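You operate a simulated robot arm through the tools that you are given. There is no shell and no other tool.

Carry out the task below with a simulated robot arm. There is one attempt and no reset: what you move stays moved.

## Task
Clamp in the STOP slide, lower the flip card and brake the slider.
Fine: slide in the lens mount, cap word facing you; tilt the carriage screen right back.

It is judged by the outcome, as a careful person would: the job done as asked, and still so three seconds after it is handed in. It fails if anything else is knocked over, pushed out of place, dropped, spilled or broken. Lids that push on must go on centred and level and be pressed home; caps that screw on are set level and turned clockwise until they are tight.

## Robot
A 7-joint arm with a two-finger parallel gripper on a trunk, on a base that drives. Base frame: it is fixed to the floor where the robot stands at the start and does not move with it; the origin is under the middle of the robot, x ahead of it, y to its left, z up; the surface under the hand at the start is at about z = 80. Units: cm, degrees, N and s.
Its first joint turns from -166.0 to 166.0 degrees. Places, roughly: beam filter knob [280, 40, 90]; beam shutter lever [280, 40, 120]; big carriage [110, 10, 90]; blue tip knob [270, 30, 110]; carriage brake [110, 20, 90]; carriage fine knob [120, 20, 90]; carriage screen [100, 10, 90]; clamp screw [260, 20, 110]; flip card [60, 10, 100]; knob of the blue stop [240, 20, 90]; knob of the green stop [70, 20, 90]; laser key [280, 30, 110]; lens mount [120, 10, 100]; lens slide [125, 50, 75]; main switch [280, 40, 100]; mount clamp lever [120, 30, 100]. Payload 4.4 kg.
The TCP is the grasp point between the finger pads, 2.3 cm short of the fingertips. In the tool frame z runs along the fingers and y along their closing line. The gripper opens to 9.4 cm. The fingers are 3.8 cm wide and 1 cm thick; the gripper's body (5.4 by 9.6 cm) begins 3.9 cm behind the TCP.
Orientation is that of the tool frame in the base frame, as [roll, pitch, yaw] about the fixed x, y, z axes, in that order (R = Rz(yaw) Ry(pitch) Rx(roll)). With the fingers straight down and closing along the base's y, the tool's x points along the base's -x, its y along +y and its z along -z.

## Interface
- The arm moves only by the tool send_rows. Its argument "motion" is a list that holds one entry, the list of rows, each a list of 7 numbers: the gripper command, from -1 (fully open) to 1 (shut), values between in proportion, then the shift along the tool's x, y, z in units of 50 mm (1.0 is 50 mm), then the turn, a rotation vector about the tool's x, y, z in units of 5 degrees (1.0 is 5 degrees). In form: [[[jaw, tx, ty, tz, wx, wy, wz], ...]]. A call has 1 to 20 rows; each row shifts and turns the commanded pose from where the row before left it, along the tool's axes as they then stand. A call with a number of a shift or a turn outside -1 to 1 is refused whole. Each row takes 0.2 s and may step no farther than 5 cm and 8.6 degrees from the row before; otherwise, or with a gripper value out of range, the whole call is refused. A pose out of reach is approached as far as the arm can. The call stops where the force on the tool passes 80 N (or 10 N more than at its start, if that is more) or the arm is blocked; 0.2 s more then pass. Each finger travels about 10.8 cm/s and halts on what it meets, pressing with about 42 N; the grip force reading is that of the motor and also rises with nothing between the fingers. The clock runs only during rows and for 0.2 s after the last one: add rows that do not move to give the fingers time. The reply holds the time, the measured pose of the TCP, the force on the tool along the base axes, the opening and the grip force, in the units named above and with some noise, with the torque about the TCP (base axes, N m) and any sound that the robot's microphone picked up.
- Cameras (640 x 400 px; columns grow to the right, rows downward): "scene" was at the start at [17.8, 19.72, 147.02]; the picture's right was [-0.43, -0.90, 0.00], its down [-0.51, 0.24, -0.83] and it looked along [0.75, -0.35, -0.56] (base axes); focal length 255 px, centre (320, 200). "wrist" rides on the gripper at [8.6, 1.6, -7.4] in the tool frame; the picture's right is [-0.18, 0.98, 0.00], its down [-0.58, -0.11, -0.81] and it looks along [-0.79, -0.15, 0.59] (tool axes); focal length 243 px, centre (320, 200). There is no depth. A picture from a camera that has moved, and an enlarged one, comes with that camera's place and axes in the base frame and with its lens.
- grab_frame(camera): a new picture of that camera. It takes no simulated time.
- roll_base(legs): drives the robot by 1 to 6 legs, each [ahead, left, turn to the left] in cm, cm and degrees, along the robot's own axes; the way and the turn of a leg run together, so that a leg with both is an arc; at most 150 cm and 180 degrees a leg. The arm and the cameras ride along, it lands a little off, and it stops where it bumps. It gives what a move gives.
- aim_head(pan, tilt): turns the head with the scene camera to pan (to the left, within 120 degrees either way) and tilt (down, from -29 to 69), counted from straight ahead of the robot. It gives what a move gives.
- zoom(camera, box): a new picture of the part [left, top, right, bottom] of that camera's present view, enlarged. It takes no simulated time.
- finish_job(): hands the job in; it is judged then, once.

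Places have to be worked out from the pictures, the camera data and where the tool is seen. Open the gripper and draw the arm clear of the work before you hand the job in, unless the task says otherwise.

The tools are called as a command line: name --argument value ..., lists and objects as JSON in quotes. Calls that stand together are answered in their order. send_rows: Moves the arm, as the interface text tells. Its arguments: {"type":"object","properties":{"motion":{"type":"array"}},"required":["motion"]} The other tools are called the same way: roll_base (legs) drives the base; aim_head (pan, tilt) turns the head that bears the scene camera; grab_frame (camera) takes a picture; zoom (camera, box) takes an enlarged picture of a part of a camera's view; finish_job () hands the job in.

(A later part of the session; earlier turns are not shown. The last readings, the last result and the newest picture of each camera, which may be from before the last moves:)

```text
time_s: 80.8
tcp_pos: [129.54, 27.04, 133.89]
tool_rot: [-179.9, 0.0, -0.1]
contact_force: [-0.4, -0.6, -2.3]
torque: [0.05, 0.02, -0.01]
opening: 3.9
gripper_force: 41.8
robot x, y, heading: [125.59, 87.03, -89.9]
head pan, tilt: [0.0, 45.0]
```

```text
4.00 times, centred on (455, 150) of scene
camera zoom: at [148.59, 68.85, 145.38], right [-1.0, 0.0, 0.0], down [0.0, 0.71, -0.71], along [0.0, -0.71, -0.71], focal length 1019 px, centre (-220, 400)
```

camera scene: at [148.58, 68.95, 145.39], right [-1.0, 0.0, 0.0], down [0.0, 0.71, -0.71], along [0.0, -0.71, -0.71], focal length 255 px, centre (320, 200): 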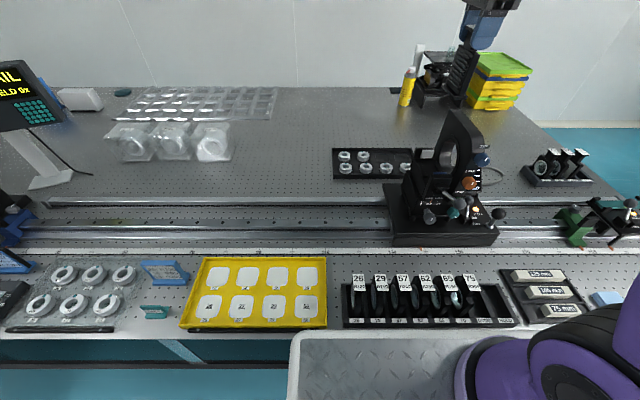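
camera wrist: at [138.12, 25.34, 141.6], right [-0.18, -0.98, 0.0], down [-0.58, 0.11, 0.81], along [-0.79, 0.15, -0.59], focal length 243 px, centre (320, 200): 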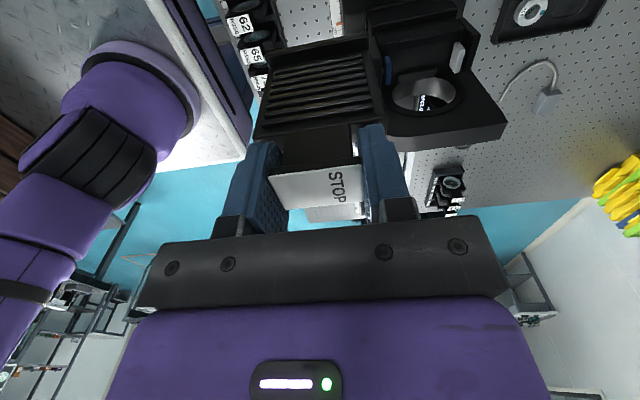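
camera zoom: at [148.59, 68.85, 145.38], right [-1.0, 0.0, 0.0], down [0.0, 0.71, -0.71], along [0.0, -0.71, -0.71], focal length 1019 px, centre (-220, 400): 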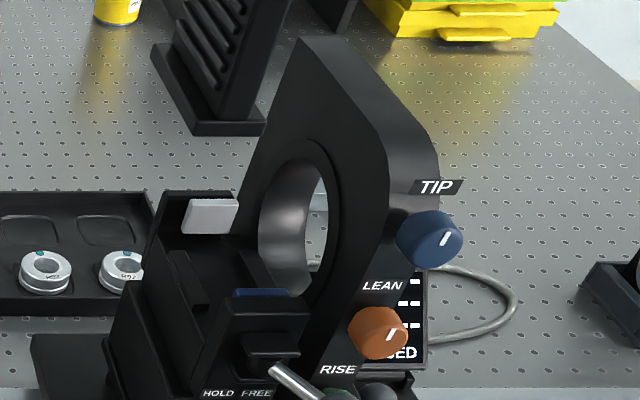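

The ring's +x face is at x ≈ 114.25 with its top at z ≈ 114.65, so hand and fingers clear it. I move the slide above the slot centre (118.1, 13.1).

send_rows --motion '[[[1, -0.4576, 0.5576, 0, 0, 0, 0], [1, -0.4576, 0.5576, 0, 0, 0, 0], [1, -0.4576, 0.5576, 0, 0, 0, 0], [1, -0.4576, 0.5576, 0, 0, 0, 0], [1, -0.4576, 0.5576, 0, 0, 0, 0], [1, 0, 0, 0.4, 0, 0, 0], [1, 0, 0, 0.4, 0, 0, 0]]]'

grab_frame --camera "wrist"

zoom --camera "scene" --box '[400, 80, 490, 210]'

```text
time_s: 82.4
tcp_pos: [118.16, 13.2, 130.13]
tool_rot: [-179.9, 0.0, 0.0]
contact_force: [0.0, -0.9, -2.2]
torque: [-0.03, 0.02, 0.01]
opening: 3.95
gripper_force: 41.8
robot x, y, heading: [124.89, 87.3, -90.1]
head pan, tilt: [0.0, 45.0]
```

```text
taken
camera wrist: at [126.67, 11.4, 137.64], right [-0.18, -0.98, 0.0], down [-0.58, 0.11, 0.81], along [-0.79, 0.15, -0.59], focal length 243 px, centre (320, 200)
```

wrist: 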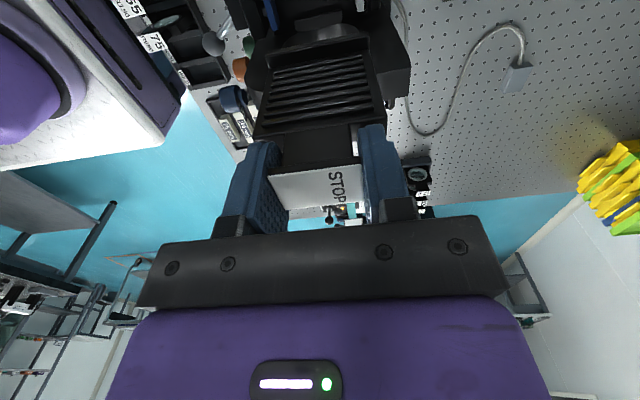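

```text
3.08 times, centred on (445, 145) of scene
camera zoom: at [148.57, 68.96, 145.4], right [-1.0, 0.0, 0.0], down [0.0, 0.71, -0.71], along [0.0, -0.71, -0.71], focal length 784 px, centre (-65, 369)
```

zoom: 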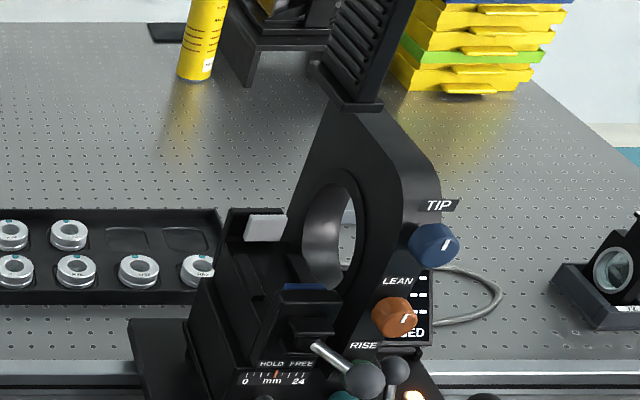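

Aligned within 1 mm. I descend until the foot is ~2 cm above the guides and check.

send_rows --motion '[[[1, -0.01, 0.02, 0.6, 0, 0, 0], [1, 0, 0, 0.6, 0, 0, 0], [1, 0, 0, 0.6, 0, 0, 0], [1, 0, 0, 0.6, 0, 0, 0], [1, 0, 0, 0.6, 0, 0, 0]]]'

zoom --camera "wrist" --box '[220, 0, 430, 150]'

zoom --camera "scene" --box '[405, 100, 475, 200]'

```text
time_s: 83.6
tcp_pos: [118.2, 13.01, 115.1]
tool_rot: [-180.0, 0.1, 0.1]
contact_force: [-0.8, 0.6, -1.8]
torque: [-0.01, -0.05, 0.02]
opening: 3.96
gripper_force: 42.4
robot x, y, heading: [125.6, 87.07, -90.2]
head pan, tilt: [0.0, 45.0]
```

```text
2.67 times, centred on (325, 75) of wrist
camera zoom: at [126.7, 11.34, 122.57], right [-0.18, -0.98, 0.0], down [-0.58, 0.11, 0.81], along [-0.79, 0.15, -0.59], focal length 647 px, centre (307, 533)
```

zoom: 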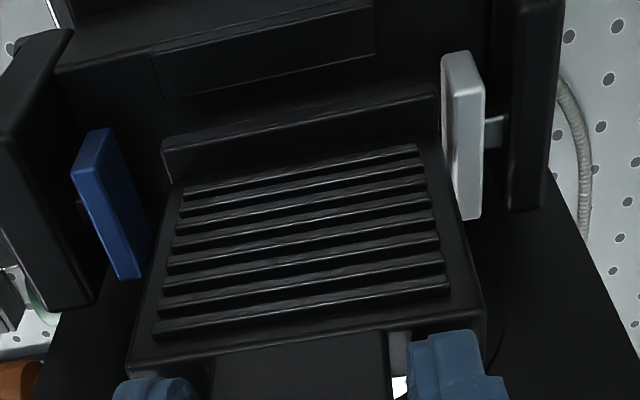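

```text
4.00 times, centred on (440, 150) of scene
camera zoom: at [148.57, 68.98, 145.4], right [-1.0, 0.0, 0.0], down [0.0, 0.71, -0.71], along [0.0, -0.71, -0.71], focal length 1019 px, centre (-160, 400)
```

zoom: 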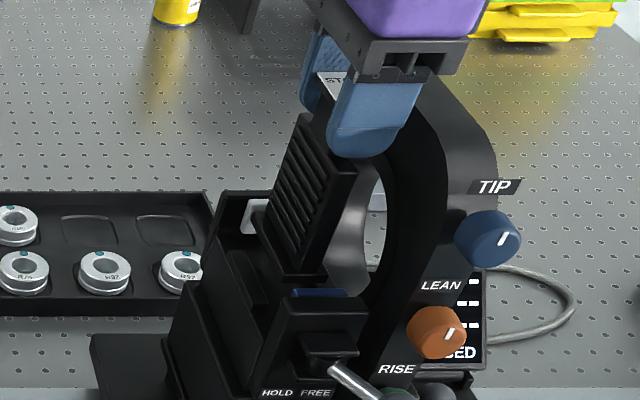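

The slide hangs squarely between the pads; the foot's +x edge (≈119.8) is a bit nearer its guide (120.0), so I shift 1.5 mm toward −x and lower.

send_rows --motion '[[[1, -0.03, 0, 0, 0, 0, 0], [1, 0, 0, 0.1, 0, 0, 0], [1, 0, 0, 0.1, 0, 0, 0], [1, 0, 0, 0.1, 0, 0, 0]]]'

zoom --camera "wrist" --box '[220, 0, 430, 150]'

```text
time_s: 84.6
tcp_pos: [117.95, 12.98, 113.57]
tool_rot: [-180.0, 0.0, 0.1]
contact_force: [0.2, 0.0, -1.9]
torque: [0.0, 0.0, -0.01]
opening: 3.95
gripper_force: 42.1
robot x, y, heading: [125.18, 86.88, -90.1]
head pan, tilt: [0.0, 45.0]
```

```text
2.67 times, centred on (325, 75) of wrist
camera zoom: at [126.49, 11.35, 121.13], right [-0.18, -0.98, 0.0], down [-0.58, 0.11, 0.81], along [-0.79, 0.15, -0.59], focal length 647 px, centre (307, 533)
```

zoom: 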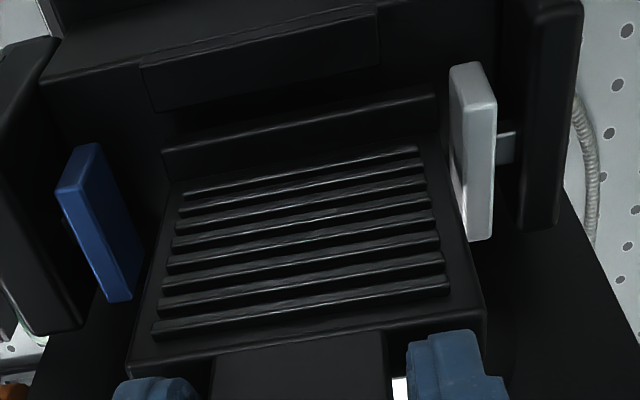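

Foot now just above the guide tops. I lower in 3 mm steps toward the expected seat at TCP z ≈ 112.4.

send_rows --motion '[[[1, 0, 0, 0.06, 0, 0, 0], [1, 0, 0, 0.06, 0, 0, 0], [1, 0, 0, 0.06, 0, 0, 0]]]'

zoom --camera "wrist" --box '[220, 0, 430, 150]'

```text
time_s: 85.4
tcp_pos: [117.99, 13.03, 112.62]
tool_rot: [180.0, -0.1, 0.2]
contact_force: [0.0, 1.4, 3.2]
torque: [0.1, 0.05, 0.01]
opening: 3.95
gripper_force: 41.9
robot x, y, heading: [124.78, 87.16, -89.8]
head pan, tilt: [0.0, 45.0]
```

```text
2.67 times, centred on (325, 75) of wrist
camera zoom: at [126.49, 11.32, 120.25], right [-0.18, -0.98, 0.0], down [-0.58, 0.11, 0.81], along [-0.79, 0.15, -0.59], focal length 647 px, centre (307, 533)
```

zoom: 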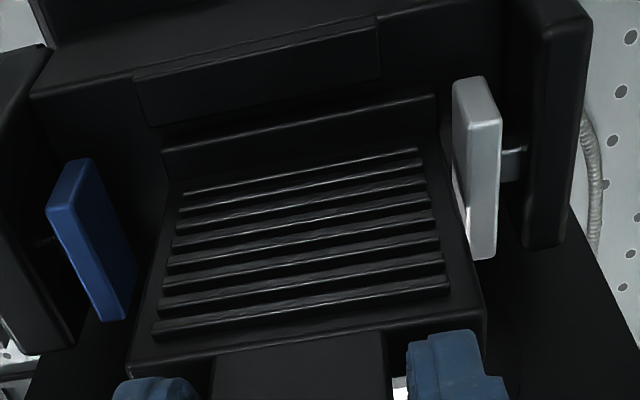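

The force rose from −1.9 to +3.2 N: touching down at about the expected height. One more 2 mm step to confirm it is firmly seated.

send_rows --motion '[[[1, 0, 0, 0.04, 0, 0, 0]]]'

zoom --camera "scene" --box '[410, 120, 460, 190]'

zoom --camera "wrist" --box '[260, 10, 400, 80]'

```text
time_s: 85.8
tcp_pos: [117.94, 13.01, 112.55]
tool_rot: [179.7, 0.0, 0.0]
contact_force: [-1.8, 4.1, 29.6]
torque: [0.13, 0.04, 0.04]
opening: 3.92
gripper_force: 42.4
robot x, y, heading: [124.86, 87.11, -90.1]
head pan, tilt: [0.0, 45.0]
```

```text
5.71 times, centred on (435, 155) of scene
camera zoom: at [148.58, 69.07, 145.41], right [-1.0, 0.0, 0.0], down [0.0, 0.71, -0.71], along [0.0, -0.71, -0.71], focal length 1456 px, centre (-337, 457)
```

zoom: 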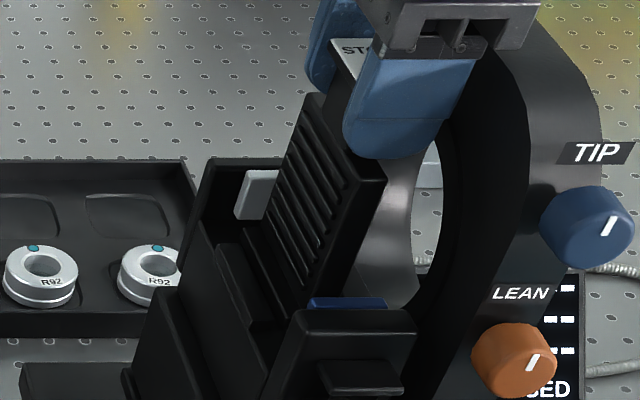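

```text
4.57 times, centred on (330, 45) of wrist
camera zoom: at [126.49, 11.35, 120.25], right [-0.18, -0.98, 0.0], down [-0.58, 0.11, 0.81], along [-0.79, 0.15, -0.59], focal length 1109 px, centre (274, 909)
```

zoom: 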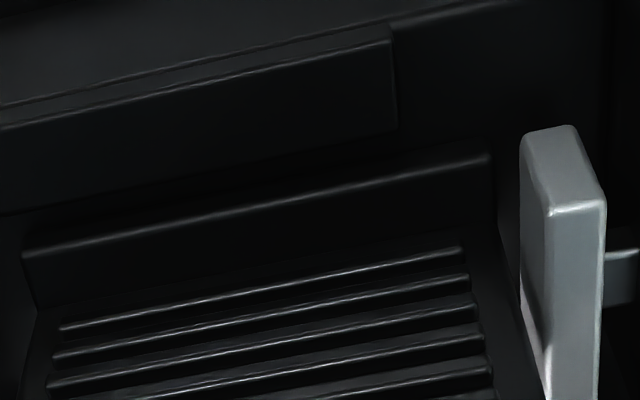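

Force climbs stiffly (30 N) at the same height, and the foot lies between the guide edges in x, so it is seated on the platform floor. I relieve the pressure and open the fingers.

send_rows --motion '[[[1, 0, 0, -0.04, 0, 0, 0], [0.5, 0, 0, 0, 0, 0, 0], [0, 0, 0, 0, 0, 0, 0], [-0.2, 0, 0, 0, 0, 0, 0], [-0.2, 0, 0, 0, 0, 0, 0]]]'

grab_frame --camera "wrist"

zoom --camera "scene" --box '[400, 110, 470, 200]'

```text
time_s: 87.0
tcp_pos: [117.97, 12.98, 112.63]
tool_rot: [-180.0, 0.0, 0.0]
contact_force: [0.6, -0.2, 0.4]
torque: [-0.01, -0.01, 0.02]
opening: 5.65
gripper_force: 0.0
robot x, y, heading: [125.62, 87.45, -90.0]
head pan, tilt: [0.0, 45.0]
```

```text
taken
camera wrist: at [126.48, 11.33, 120.2], right [-0.18, -0.98, 0.0], down [-0.58, 0.11, 0.81], along [-0.79, 0.15, -0.59], focal length 243 px, centre (320, 200)
```

wrist: 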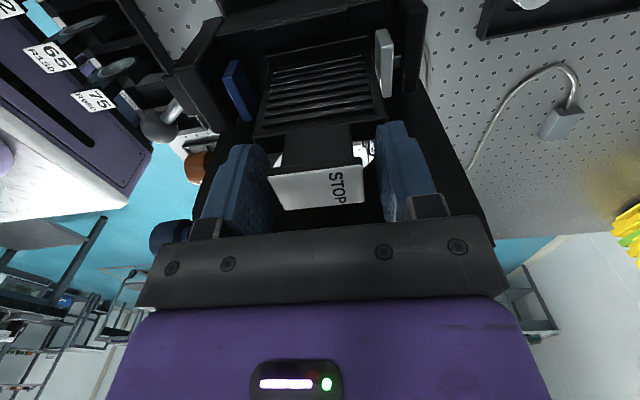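

```text
4.44 times, centred on (435, 155) of scene
camera zoom: at [148.58, 68.95, 145.4], right [-1.0, 0.0, 0.0], down [0.0, 0.71, -0.71], along [0.0, -0.71, -0.71], focal length 1133 px, centre (-191, 400)
```

zoom: 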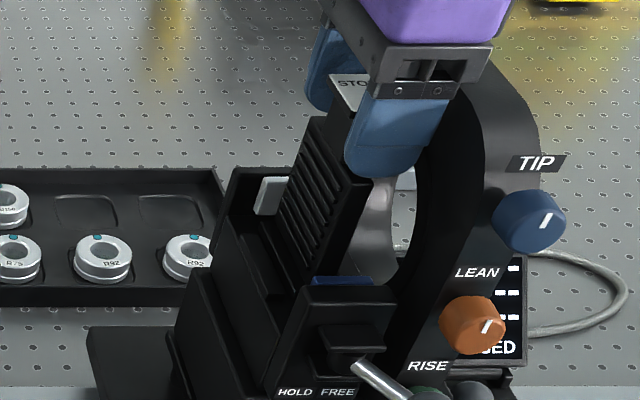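

The slide stands free and upright. I raise the hand straight up, clear of it.

send_rows --motion '[[[-0.2, 0, 0, -0.3, 0, 0, 0], [-0.2, 0, 0, -0.6, 0, 0, 0], [-0.2, 0, 0, -0.8, 0, 0, 0], [-0.2, 0, 0, -0.9, 0, 0, 0], [-0.2, 0, 0, -0.9, 0, 0, 0]]]'

grab_frame --camera "wrist"

zoom --camera "scene" --box '[395, 100, 515, 245]'

```text
time_s: 88.2
tcp_pos: [118.04, 12.83, 130.12]
tool_rot: [-179.9, -0.1, 0.1]
contact_force: [-0.3, -0.1, -1.3]
torque: [0.02, 0.0, -0.03]
opening: 5.64
gripper_force: 0.0
robot x, y, heading: [125.62, 87.01, -90.1]
head pan, tilt: [0.0, 45.0]
```

```text
taken
camera wrist: at [126.48, 11.2, 137.7], right [-0.18, -0.98, 0.0], down [-0.58, 0.11, 0.81], along [-0.79, 0.15, -0.59], focal length 243 px, centre (320, 200)
```

wrist: 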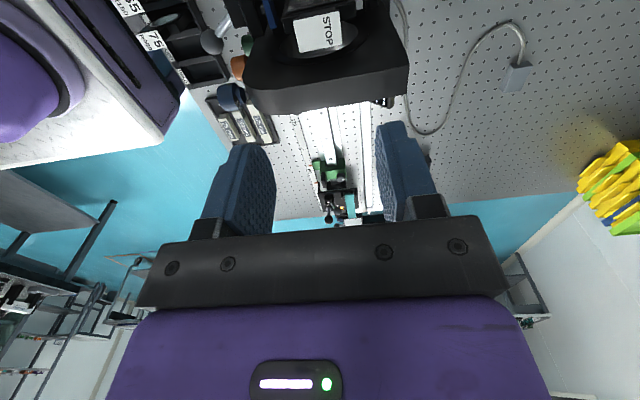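

```text
2.76 times, centred on (455, 172) of scene
camera zoom: at [148.58, 68.91, 145.39], right [-1.0, 0.0, 0.0], down [0.0, 0.71, -0.71], along [0.0, -0.71, -0.71], focal length 703 px, centre (-52, 276)
```

zoom: 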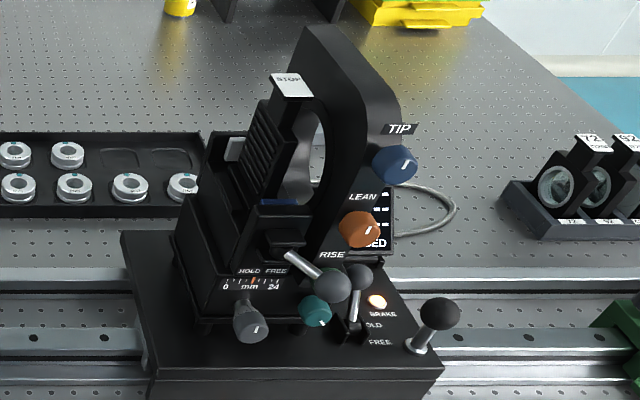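

STOP sits in the mount with its word facing the aisle (me). Now the clamp lever must swing from FREE to HOLD (toward +x) without brushing the neighbouring knobs; I look closely at it.

zoom --camera "scene" --box '[430, 165, 485, 225]'

zoom --camera "wrist" --box '[190, 0, 310, 110]'

```text
6.67 times, centred on (458, 195) of scene
camera zoom: at [148.58, 68.91, 145.39], right [-1.0, 0.0, 0.0], down [0.0, 0.71, -0.71], along [0.0, -0.71, -0.71], focal length 1699 px, centre (-597, 233)
```

zoom: 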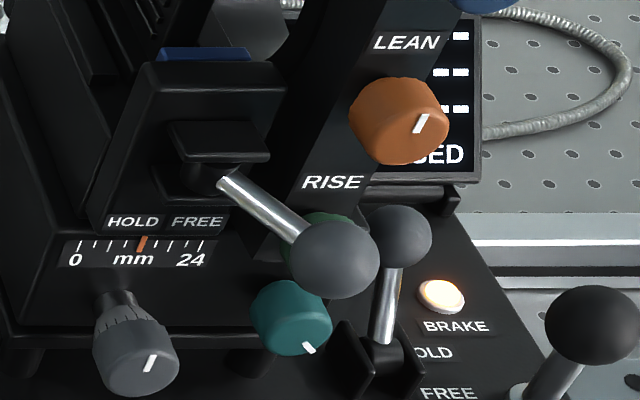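

```text
3.64 times, centred on (250, 55) of wrist
camera zoom: at [126.48, 11.2, 137.7], right [-0.18, -0.98, 0.0], down [-0.58, 0.11, 0.81], along [-0.79, 0.15, -0.59], focal length 882 px, centre (574, 727)
```

zoom: 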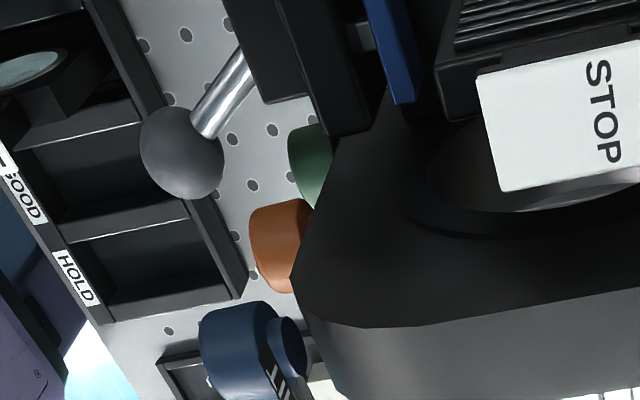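

Both views agree: lever ball at (116.0, 27.4, 102.6), rod horizontal toward the hub near (118.5, 23), knob faces no farther out than y ≈ 25.3. I'll push the ball toward +x with closed fingers pitched 45° from the aisle; first back up and reorient.

roll_base --legs '[[-20, 0, 0]]'

send_rows --motion '[[[1, 0, 0, 0, 0, 0, -1], [1, 0, 0, 0, 0, 0, -1], [1, 0, 0, 0, 0, 0, -1], [1, 0, 0, 0, 0, 0, -1], [1, 0, 0, 0, 0, 0, -1], [1, 0, 0, 0, 0, 0, -1], [1, 0, 0, 0, 0, 0, -1], [1, 0, 0, 0, 0, 0, -1], [1, 0, 0, 0, 0, 0, -1], [1, 0, 0, 0, 0, 0, -1], [1, 0, 0, 0, 0, 0, -1], [1, 0, 0, 0, 0, 0, -1], [1, 0, 0, 0, 0, 0, -1], [1, 0, 0, 0, 0, 0, -1], [1, 0, 0, 0, 0, 0, -1], [1, 0, 0, 0, 0, 0, -1], [1, 0, 0, 0, 0, 0, -1], [1, 0, 0, 0, 0, 0, -1]]]'

```text
time_s: 89.8
tcp_pos: [117.95, 33.06, 130.13]
tool_rot: [-180.0, 0.0, 0.0]
contact_force: [-0.1, -0.1, 0.3]
torque: [-0.01, -0.01, 0.02]
opening: 5.63
gripper_force: 0.1
robot x, y, heading: [125.61, 107.14, -89.8]
head pan, tilt: [0.0, 45.0]
```

```text
time_s: 93.6
tcp_pos: [117.92, 32.88, 130.09]
tool_rot: [179.9, 0.1, 90.1]
contact_force: [1.4, -0.8, 0.0]
torque: [0.01, -0.03, 0.01]
opening: 0.02
gripper_force: 42.3
robot x, y, heading: [125.17, 106.84, -89.9]
head pan, tilt: [0.0, 45.0]
```

send_rows --motion '[[[1, 0, -0.113, 0, 0, -1, 0], [1, 0, -0.113, 0, 0, -1, 0], [1, 0, -0.113, 0, 0, -1, 0], [1, 0, -0.113, 0, 0, -1, 0], [1, 0, -0.113, 0, 0, -1, 0], [1, 0, -0.113, 0, 0, -1, 0], [1, 0, -0.113, 0, 0, -1, 0], [1, 0, -0.113, 0, 0, -1, 0], [1, 0, -0.113, 0, 0, -1, 0]]]'

```text
time_s: 95.6
tcp_pos: [112.71, 33.02, 130.22]
tool_rot: [-180.0, 45.1, 90.1]
contact_force: [-0.4, -0.1, 0.2]
torque: [0.0, -0.01, -0.04]
opening: 0.0
gripper_force: 42.3
robot x, y, heading: [125.08, 107.12, -89.9]
head pan, tilt: [0.0, 45.0]
```

send_rows --motion '[[[1, 0.683, 0, 0.448, 0, 0, 0], [1, 0.683, 0, 0.448, 0, 0, 0], [1, 0.683, 0, 0.448, 0, 0, 0], [1, 0.683, 0, 0.448, 0, 0, 0], [1, 0.683, 0, 0.448, 0, 0, 0], [1, 0.683, 0, 0.448, 0, 0, 0]]]'

grab_frame --camera "wrist"

grab_frame --camera "scene"

```text
time_s: 97.0
tcp_pos: [112.75, 38.17, 106.26]
tool_rot: [179.9, 45.1, 90.0]
contact_force: [-0.8, 0.9, 0.2]
torque: [-0.01, -0.02, 0.0]
opening: 0.01
gripper_force: 42.3
robot x, y, heading: [125.49, 106.97, -90.0]
head pan, tilt: [0.0, 45.0]
```

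```text
taken
camera wrist: at [114.17, 49.35, 105.45], right [0.98, -0.13, 0.13], down [-0.11, 0.16, 0.98], along [-0.15, -0.98, 0.14], focal length 243 px, centre (320, 200)
```

wrist: 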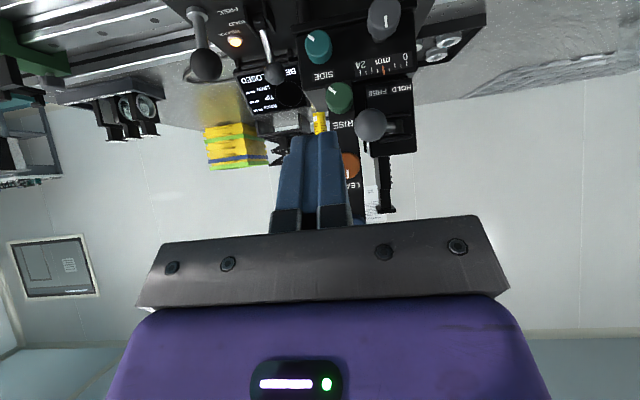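

```text
taken
camera scene: at [148.52, 89.08, 145.41], right [-1.0, 0.0, 0.0], down [0.0, 0.71, -0.71], along [0.0, -0.71, -0.71], focal length 255 px, centre (320, 200)
```

scene: 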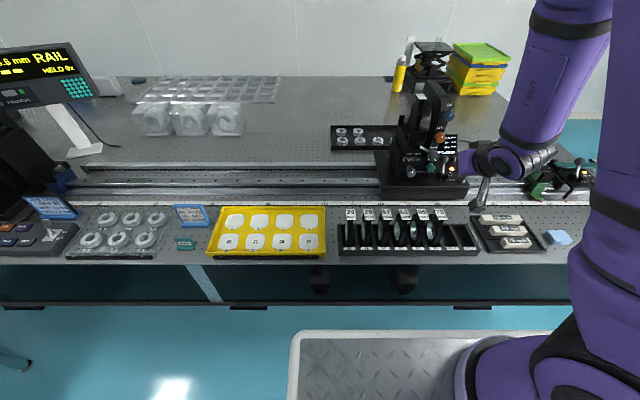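

The wrist view confirms the ball at (116.0, 27.4, 102.6) and HOLD on the +x side. I advance to its −x side, staying in front of the knobs.

send_rows --motion '[[[1, -0.339, 0, 0.585, 0, 0, 0], [1, -0.339, 0, 0.585, 0, 0, 0], [1, -0.339, 0, 0.585, 0, 0, 0]]]'

grab_frame --camera "wrist"

zoom --camera "scene" --box '[395, 80, 475, 200]'

```text
time_s: 97.8
tcp_pos: [112.83, 28.18, 103.49]
tool_rot: [-179.9, 45.0, 90.0]
contact_force: [-0.4, 0.7, 0.3]
torque: [0.0, -0.01, 0.03]
opening: 0.02
gripper_force: 41.9
robot x, y, heading: [125.27, 107.29, -90.0]
head pan, tilt: [0.0, 45.0]
```

```text
taken
camera wrist: at [114.22, 39.48, 102.83], right [0.98, -0.13, 0.13], down [-0.11, 0.16, 0.98], along [-0.15, -0.98, 0.14], focal length 243 px, centre (320, 200)
```

wrist: 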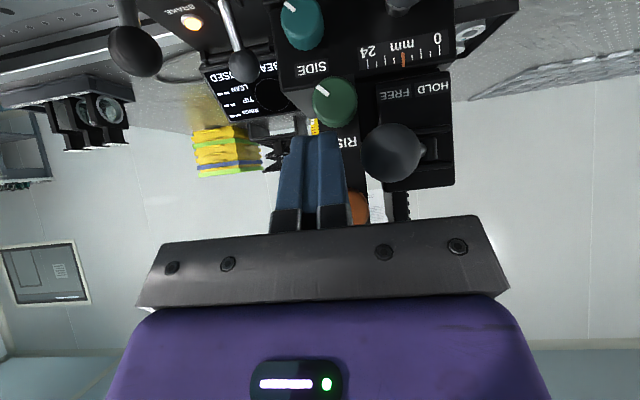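

```text
3.33 times, centred on (435, 140) of scene
camera zoom: at [148.55, 89.06, 145.4], right [-1.0, 0.0, 0.0], down [0.0, 0.71, -0.71], along [0.0, -0.71, -0.71], focal length 850 px, centre (-63, 400)
```

zoom: 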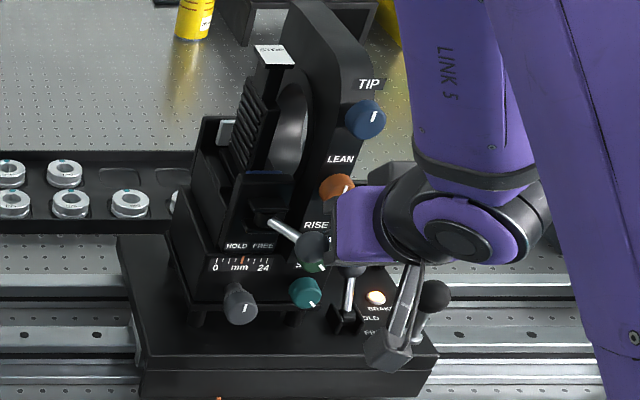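

Well placed: fingers just left (−x) of the ball and in front of the knobs. I push toward +x.

send_rows --motion '[[[1, 0, 0.1, 0, 0, 0, 0], [1, 0, 0.1, 0, 0, 0, 0], [1, 0, 0.1, 0, 0, 0, 0], [1, 0, 0.1, 0, 0, 0, 0], [1, 0, 0.1, 0, 0, 0, 0]]]'

grab_frame --camera "wrist"

```text
time_s: 99.0
tcp_pos: [115.44, 27.96, 103.5]
tool_rot: [179.8, 45.1, 90.1]
contact_force: [-1.5, -0.8, -0.1]
torque: [0.0, 0.03, 0.04]
opening: 0.01
gripper_force: 41.7
robot x, y, heading: [125.25, 107.38, -89.9]
head pan, tilt: [0.0, 45.0]
```

```text
taken
camera wrist: at [116.95, 39.37, 102.79], right [0.98, -0.12, 0.13], down [-0.11, 0.16, 0.98], along [-0.14, -0.98, 0.14], focal length 243 px, centre (320, 200)
```

wrist: 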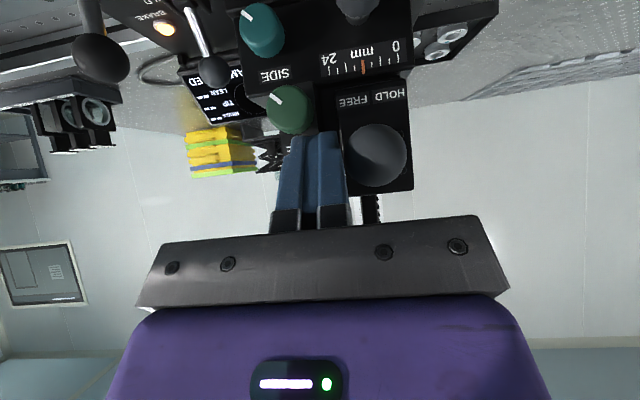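

The lever swings with little force and is now about mid-way. I keep pushing toward HOLD.

send_rows --motion '[[[1, 0, 0.1, 0, 0, 0, 0], [1, 0, 0.1, 0, 0, 0, 0], [1, 0, 0.1, 0, 0, 0, 0], [1, 0, 0.1, 0, 0, 0, 0]]]'

grab_frame --camera "wrist"

zoom --camera "scene" --box '[395, 80, 475, 200]'

```text
time_s: 100.0
tcp_pos: [117.31, 28.37, 103.62]
tool_rot: [-180.0, 45.0, 90.0]
contact_force: [-0.4, -0.2, 0.4]
torque: [-0.01, 0.02, 0.05]
opening: 0.01
gripper_force: 42.1
robot x, y, heading: [125.12, 107.05, -90.0]
head pan, tilt: [0.0, 45.0]
```

```text
taken
camera wrist: at [118.82, 39.5, 102.81], right [0.98, -0.13, 0.13], down [-0.11, 0.16, 0.98], along [-0.15, -0.98, 0.14], focal length 243 px, centre (320, 200)
```

wrist: 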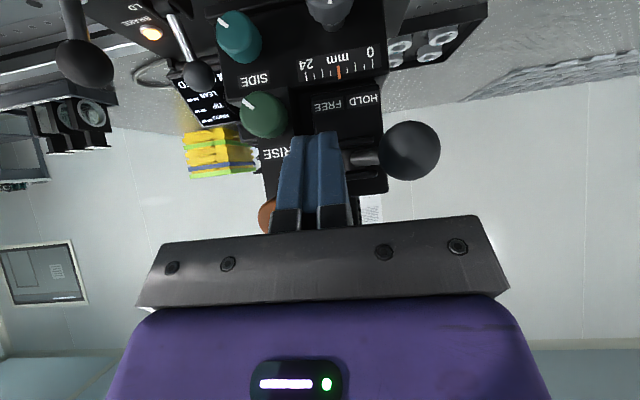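

```text
3.33 times, centred on (435, 140) of scene
camera zoom: at [148.56, 89.0, 145.4], right [-1.0, 0.0, 0.0], down [0.0, 0.71, -0.71], along [0.0, -0.71, -0.71], focal length 850 px, centre (-63, 400)
```

zoom: 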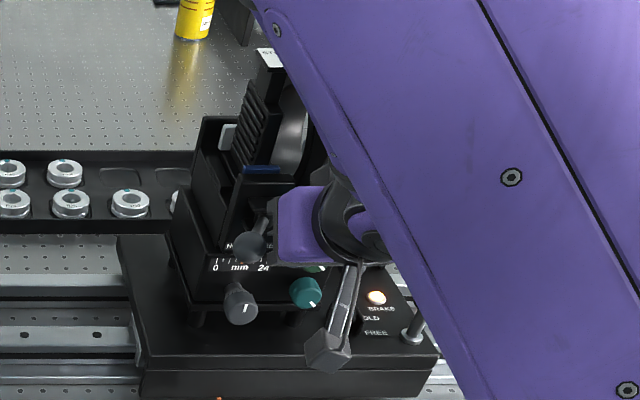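

The lever has snapped over ahead of the fingers toward HOLD. I follow up to make sure it is fully home.

send_rows --motion '[[[1, 0, 0.1, 0, 0, 0, 0], [1, 0, 0.1, 0, 0, 0, 0], [1, 0, 0.1, 0, 0, 0, 0], [1, 0, 0.08, 0, 0, 0, 0]]]'

grab_frame --camera "wrist"

```text
time_s: 101.0
tcp_pos: [119.18, 28.14, 103.49]
tool_rot: [179.9, 44.9, 90.0]
contact_force: [-3.3, -1.0, 0.7]
torque: [0.0, 0.0, -0.12]
opening: 0.01
gripper_force: 41.8
robot x, y, heading: [125.54, 107.08, -90.2]
head pan, tilt: [0.0, 45.0]
```

```text
taken
camera wrist: at [120.66, 39.48, 102.84], right [0.98, -0.13, 0.13], down [-0.11, 0.16, 0.98], along [-0.15, -0.98, 0.14], focal length 243 px, centre (320, 200)
```

wrist: 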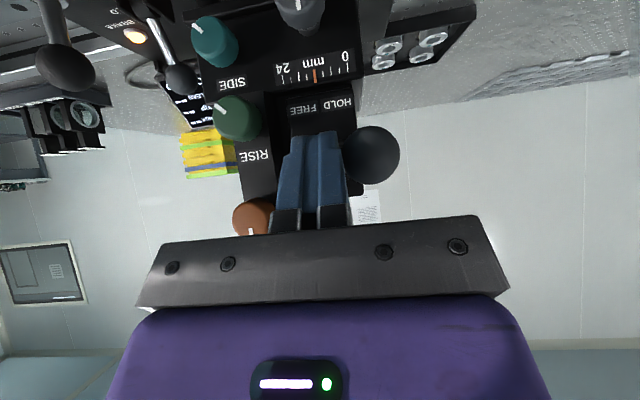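

Contact again (3 N). I press on in small steps to find the end stop.

send_rows --motion '[[[1, 0, 0.05, 0, 0, 0, 0], [1, 0, 0.05, 0, 0, 0, 0], [1, 0, 0.05, 0, 0, 0, 0]]]'

grab_frame --camera "wrist"

```text
time_s: 101.8
tcp_pos: [119.51, 28.23, 103.55]
tool_rot: [-179.9, 45.0, 89.7]
contact_force: [-40.4, -1.7, 6.8]
torque: [-0.19, 0.28, -0.98]
opening: 0.0
gripper_force: 41.6
robot x, y, heading: [125.28, 107.04, -90.0]
head pan, tilt: [0.0, 45.0]
```

```text
taken
camera wrist: at [121.01, 39.53, 102.86], right [0.98, -0.14, 0.13], down [-0.11, 0.16, 0.98], along [-0.16, -0.98, 0.14], focal length 243 px, centre (320, 200)
```

wrist: 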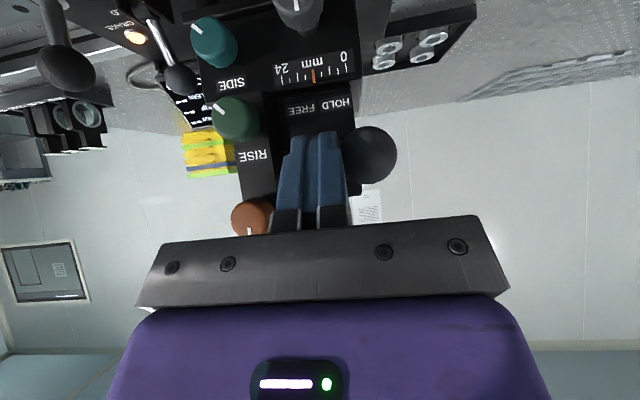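

Firm stop (40 N), lever fully at HOLD. I ease off toward −x and retreat to the aisle, then inspect the slide and pads.

send_rows --motion '[[[1, 0, -0.15, 0, 0, 0, 0], [1, 0, -0.15, 0, 0, 0, 0], [1, 0, 0, -0.7, 0, 0, 0], [1, 0, 0, -0.9, 0, 0, 0], [1, 0, 0, -0.9, 0, 0, 0], [1, 0, 0, -0.9, 0, 0, 0], [1, 0, 0, -0.9, 0, 0, 0]]]'

zoom --camera "scene" --box '[385, 80, 475, 200]'

grab_frame --camera "wrist"

```text
time_s: 103.4
tcp_pos: [118.44, 42.52, 119.3]
tool_rot: [-180.0, 44.8, 90.0]
contact_force: [0.0, -0.7, -0.9]
torque: [0.05, 0.01, -0.02]
opening: 0.02
gripper_force: 42.1
out of reach, approached as far as the arm can: row 7
robot x, y, heading: [125.41, 107.32, -90.5]
head pan, tilt: [0.0, 45.0]
```

```text
3.33 times, centred on (430, 140) of scene
camera zoom: at [148.57, 88.93, 145.39], right [-1.0, 0.0, 0.0], down [0.0, 0.71, -0.71], along [0.0, -0.71, -0.71], focal length 850 px, centre (-47, 400)
```

zoom: 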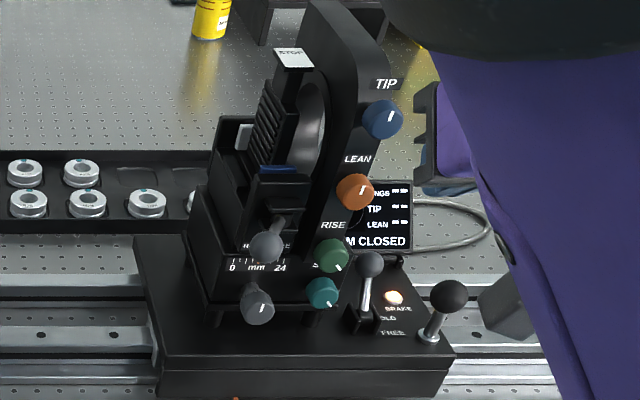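

```text
taken
camera wrist: at [119.92, 53.84, 118.63], right [0.98, -0.13, 0.13], down [-0.11, 0.16, 0.98], along [-0.15, -0.98, 0.14], focal length 243 px, centre (320, 200)
```

wrist: 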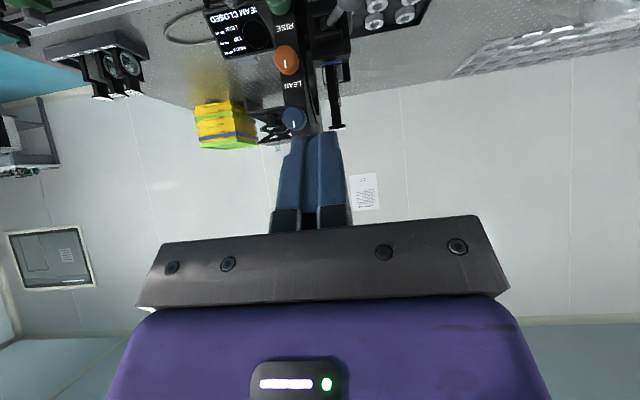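

The lever lies at HOLD. I zoom in to check whether the blue pad now bears on the slide.

zoom --camera "scene" --box '[405, 90, 445, 150]'

zoom --camera "scene" --box '[410, 120, 440, 165]'

zoom --camera "wrist" --box '[270, 0, 400, 135]'

```text
6.67 times, centred on (425, 120) of scene
camera zoom: at [148.57, 88.93, 145.39], right [-1.0, 0.0, 0.0], down [0.0, 0.71, -0.71], along [0.0, -0.71, -0.71], focal length 1699 px, centre (-380, 733)
```

zoom: 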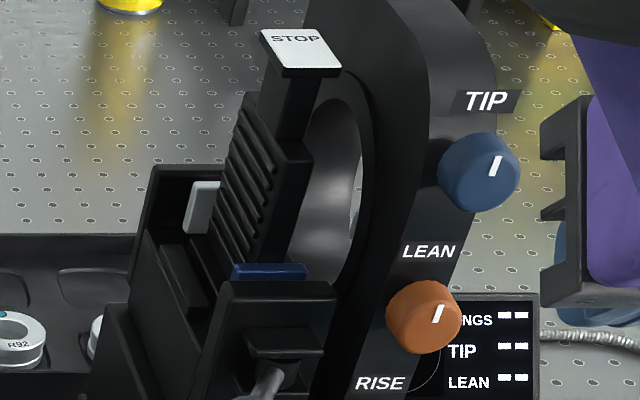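

```text
8.89 times, centred on (425, 142) of scene
camera zoom: at [148.57, 88.93, 145.39], right [-1.0, 0.0, 0.0], down [0.0, 0.71, -0.71], along [0.0, -0.71, -0.71], focal length 2265 px, centre (-613, 711)
```

zoom: 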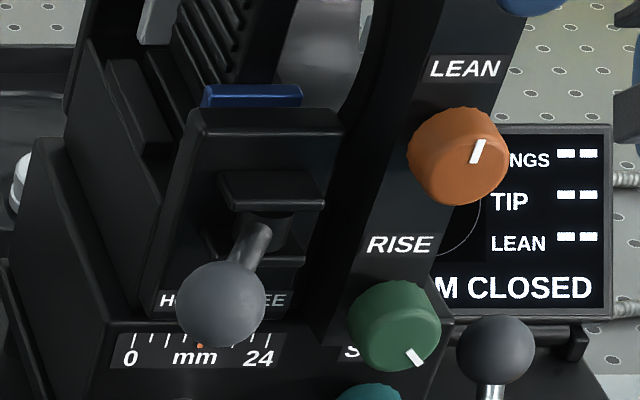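

```text
2.96 times, centred on (335, 68) of wrist
camera zoom: at [119.92, 53.84, 118.63], right [0.98, -0.13, 0.13], down [-0.11, 0.16, 0.98], along [-0.15, -0.98, 0.14], focal length 719 px, centre (276, 593)
```

zoom: 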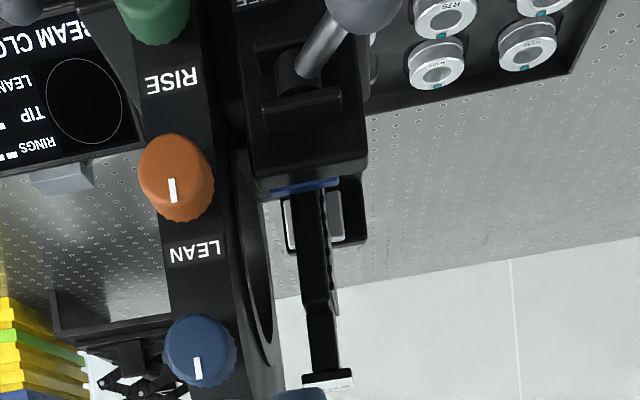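

To see the pads from above I un-pitch the hand and bring the wrist camera over the mount.

send_rows --motion '[[[1, 0, 0, 0, 0, 1, 0], [1, 0, 0, 0, 0, 1, 0], [1, 0, 0, 0, 0, 1, 0], [1, 0, 0, 0, 0, 1, 0], [1, 0, 0, 0, 0, 1, 0], [1, 0, 0, 0, 0, 1, 0], [1, 0, 0, 0, 0, 1, 0], [1, 0, 0, 0, 0, 1, 0], [1, 0, 0, 0, 0, 1, 0], [1, -0.3, -0.2, -0.7, 0, 1, 0], [1, -0.3, -0.2, -0.7, 0, 1, 0], [1, -0.5, -0.2, -0.7, 0, 1, 0], [1, -0.7, -0.2, -0.5, 0, 1, 0], [1, -0.9, -0.2, 0, 0, 0, 0], [1, -0.9, -0.2, 0, 0, 0, 0]]]'

grab_frame --camera "wrist"

```text
time_s: 106.6
tcp_pos: [112.52, 23.57, 127.49]
tool_rot: [179.9, -20.0, 90.2]
contact_force: [0.2, 0.8, 0.8]
torque: [-0.06, 0.0, 0.01]
opening: 0.01
gripper_force: 42.0
robot x, y, heading: [125.38, 107.38, -90.2]
head pan, tilt: [0.0, 45.0]
```

```text
taken
camera wrist: at [113.94, 29.14, 137.64], right [0.98, -0.17, -0.06], down [-0.11, -0.82, 0.56], along [-0.15, -0.54, -0.83], focal length 243 px, centre (320, 200)
```

wrist: 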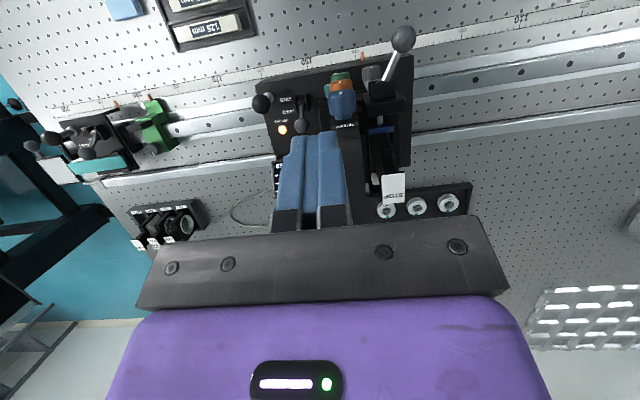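

zoom --camera "wrist" --box '[345, 70, 425, 210]'

zoom --camera "wrist" --box '[355, 100, 415, 160]'

```text
2.86 times, centred on (385, 140) of wrist
camera zoom: at [113.94, 29.14, 137.64], right [0.98, -0.17, -0.06], down [-0.11, -0.82, 0.56], along [-0.15, -0.54, -0.83], focal length 693 px, centre (134, 371)
```

zoom: 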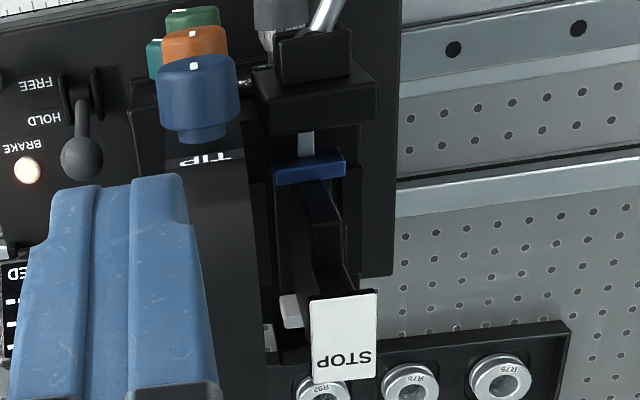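

```text
6.67 times, centred on (385, 130) of wrist
camera zoom: at [113.94, 29.14, 137.64], right [0.98, -0.17, -0.06], down [-0.11, -0.82, 0.56], along [-0.15, -0.54, -0.83], focal length 1618 px, centre (-113, 667)
```

zoom: 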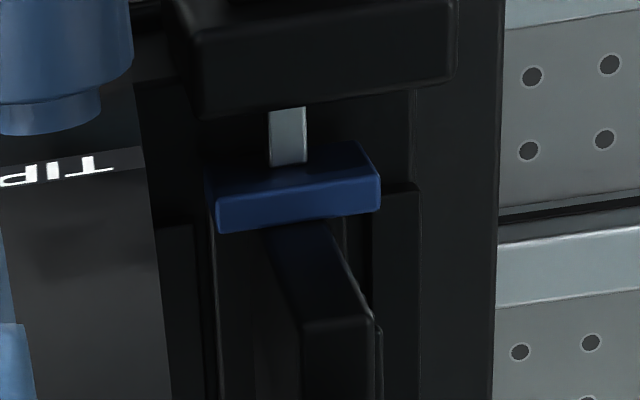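

The pads have closed in from both sides (blue ≈ 17.1, grey ≈ 9.7) onto the slide's edges: it is clamped. I double-check the slider, its lever and the card from this high view.

zoom --camera "wrist" --box '[20, 80, 180, 190]'

zoom --camera "wrist" --box '[245, 80, 325, 190]'

zoom --camera "scene" --box '[500, 130, 610, 215]'

zoom --camera "scene" --box '[0, 30, 110, 110]'

```text
3.64 times, centred on (100, 135) of wrist
camera zoom: at [113.94, 29.14, 137.64], right [0.98, -0.17, -0.06], down [-0.11, -0.82, 0.56], along [-0.15, -0.54, -0.83], focal length 882 px, centre (1120, 436)
```

zoom: 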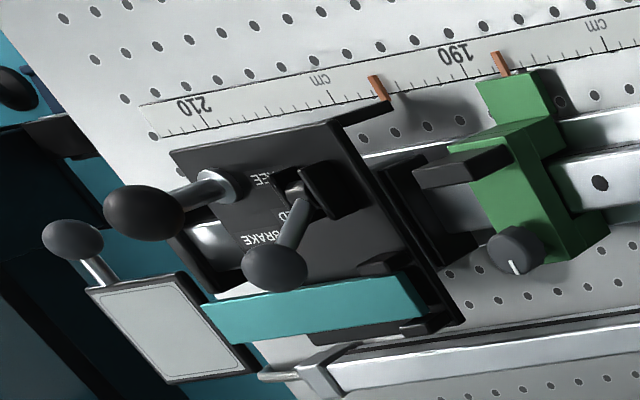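

```text
3.64 times, centred on (285, 135) of wrist
camera zoom: at [113.94, 29.14, 137.64], right [0.98, -0.17, -0.06], down [-0.11, -0.82, 0.56], along [-0.15, -0.54, -0.83], focal length 882 px, centre (447, 436)
```

zoom: 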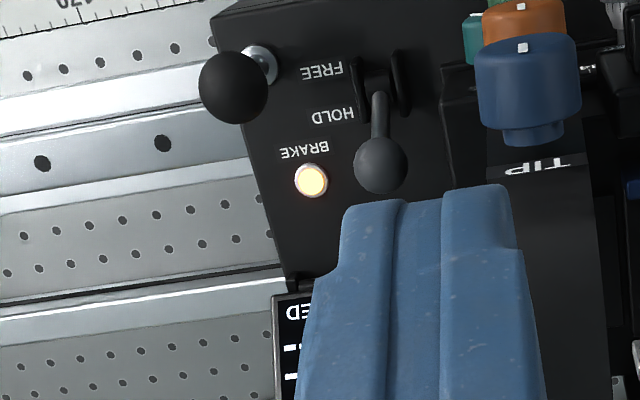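

```text
4.71 times, centred on (555, 172) of scene
camera zoom: at [148.61, 89.1, 145.4], right [-1.0, 0.0, 0.0], down [0.0, 0.71, -0.71], along [0.0, -0.71, -0.71], focal length 1199 px, centre (-786, 329)
```

zoom: 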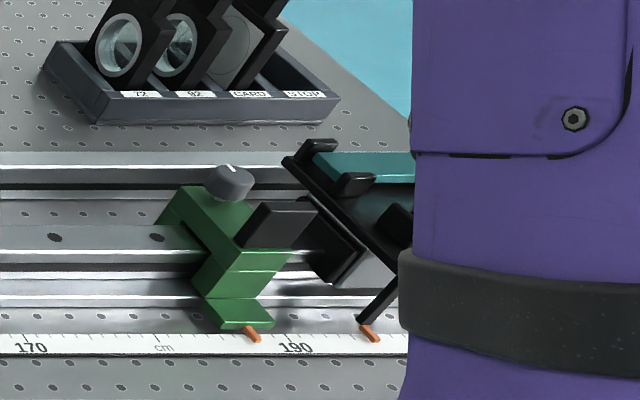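

```text
5.00 times, centred on (55, 70) of scene
camera zoom: at [148.61, 89.1, 145.4], right [-1.0, 0.0, 0.0], down [0.0, 0.71, -0.71], along [0.0, -0.71, -0.71], focal length 1274 px, centre (1645, 850)
```

zoom: 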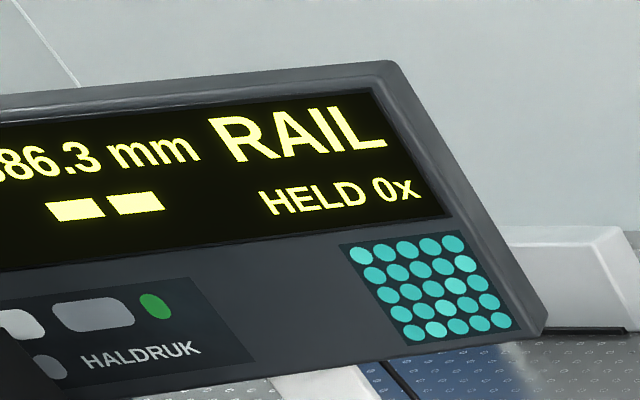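

Lever at BRAKE, card flat, pointers unchanged, the readout within 0.3 mm. I open the gripper, draw the arm up and back, and retreat the base, then take a last look around.

send_rows --motion '[[[1, 0, 0, -0.8, 0, 0, 0], [0, 0.5, 0, -0.7, 0, -1, 0], [-1, 0.7, 0, -0.3, 0, -1, 0], [-1, 0.8, 0, 0, 0, -1, 0], [-1, 0.8, 0, 0, 0, -1, 0]]]'

roll_base --legs '[[-25, 0, 0]]'

aim_head --pan 15 --tilt 30

grab_frame --camera "scene"

```text
time_s: 107.8
tcp_pos: [112.49, 34.37, 138.63]
tool_rot: [-180.0, -0.1, 90.0]
contact_force: [-0.3, -1.0, -1.3]
torque: [0.06, 0.02, 0.0]
opening: 9.38
gripper_force: 0.0
robot x, y, heading: [125.28, 107.4, -89.9]
head pan, tilt: [0.0, 45.0]
```

```text
time_s: 109.6
tcp_pos: [112.6, 59.37, 138.76]
tool_rot: [-179.9, 0.1, 90.1]
contact_force: [-0.2, 0.2, 0.4]
torque: [0.02, -0.03, -0.01]
opening: 9.39
gripper_force: 0.0
robot x, y, heading: [125.29, 132.21, -89.9]
head pan, tilt: [0.0, 45.0]
```

```text
time_s: 110.4
tcp_pos: [112.67, 59.3, 138.72]
tool_rot: [-180.0, 0.1, 90.2]
contact_force: [0.4, -0.1, -0.1]
torque: [0.02, 0.0, 0.0]
opening: 9.39
gripper_force: 0.1
robot x, y, heading: [125.4, 132.17, -89.8]
head pan, tilt: [15.0, 30.0]
```

```text
taken
camera scene: at [150.92, 113.48, 147.65], right [-0.97, -0.26, 0.0], down [-0.13, 0.48, -0.87], along [0.23, -0.84, -0.5], focal length 255 px, centre (320, 200)
```

scene: 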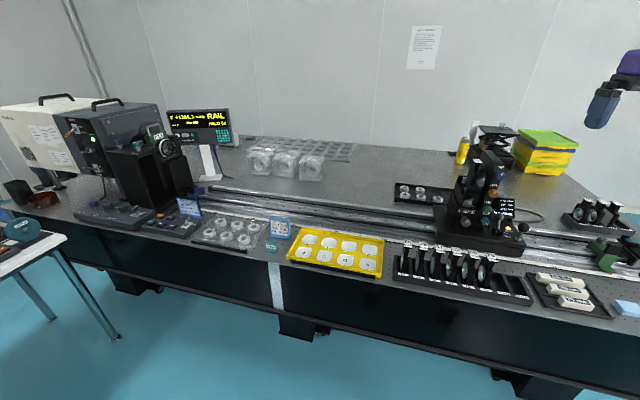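

zoom --camera "scene" --box '[155, 95, 245, 155]'

zoom --camera "scene" --box '[430, 120, 550, 270]'

zoom --camera "scene" --box '[540, 180, 640, 290]'

```text
6.67 times, centred on (200, 125) of scene
camera zoom: at [150.92, 113.48, 147.65], right [-0.97, -0.26, 0.0], down [-0.13, 0.48, -0.87], along [0.23, -0.84, -0.5], focal length 1699 px, centre (1120, 700)
```

zoom: 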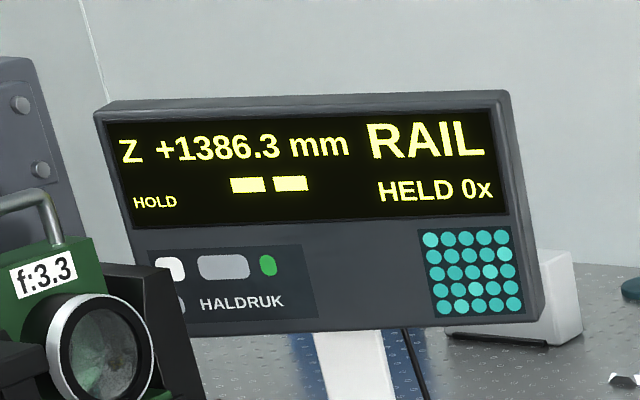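

```text
2.67 times, centred on (490, 195) of scene
camera zoom: at [150.92, 113.48, 147.65], right [-0.97, -0.26, 0.0], down [-0.13, 0.48, -0.87], along [0.23, -0.84, -0.5], focal length 680 px, centre (-133, 213)
```

zoom: 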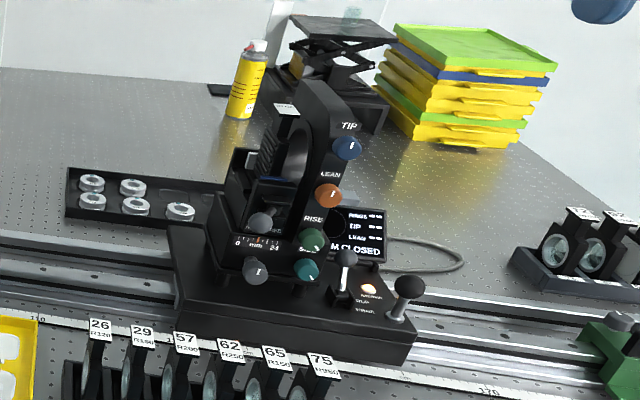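

```text
3.64 times, centred on (590, 235) of scene
camera zoom: at [150.92, 113.48, 147.65], right [-0.97, -0.26, 0.0], down [-0.13, 0.48, -0.87], along [0.23, -0.84, -0.5], focal length 927 px, centre (-662, 73)
```

zoom: 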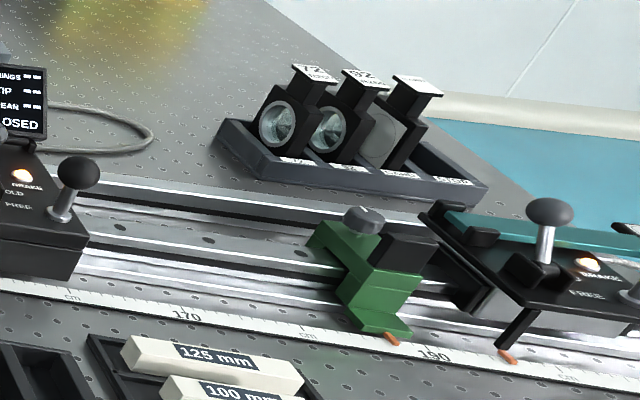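

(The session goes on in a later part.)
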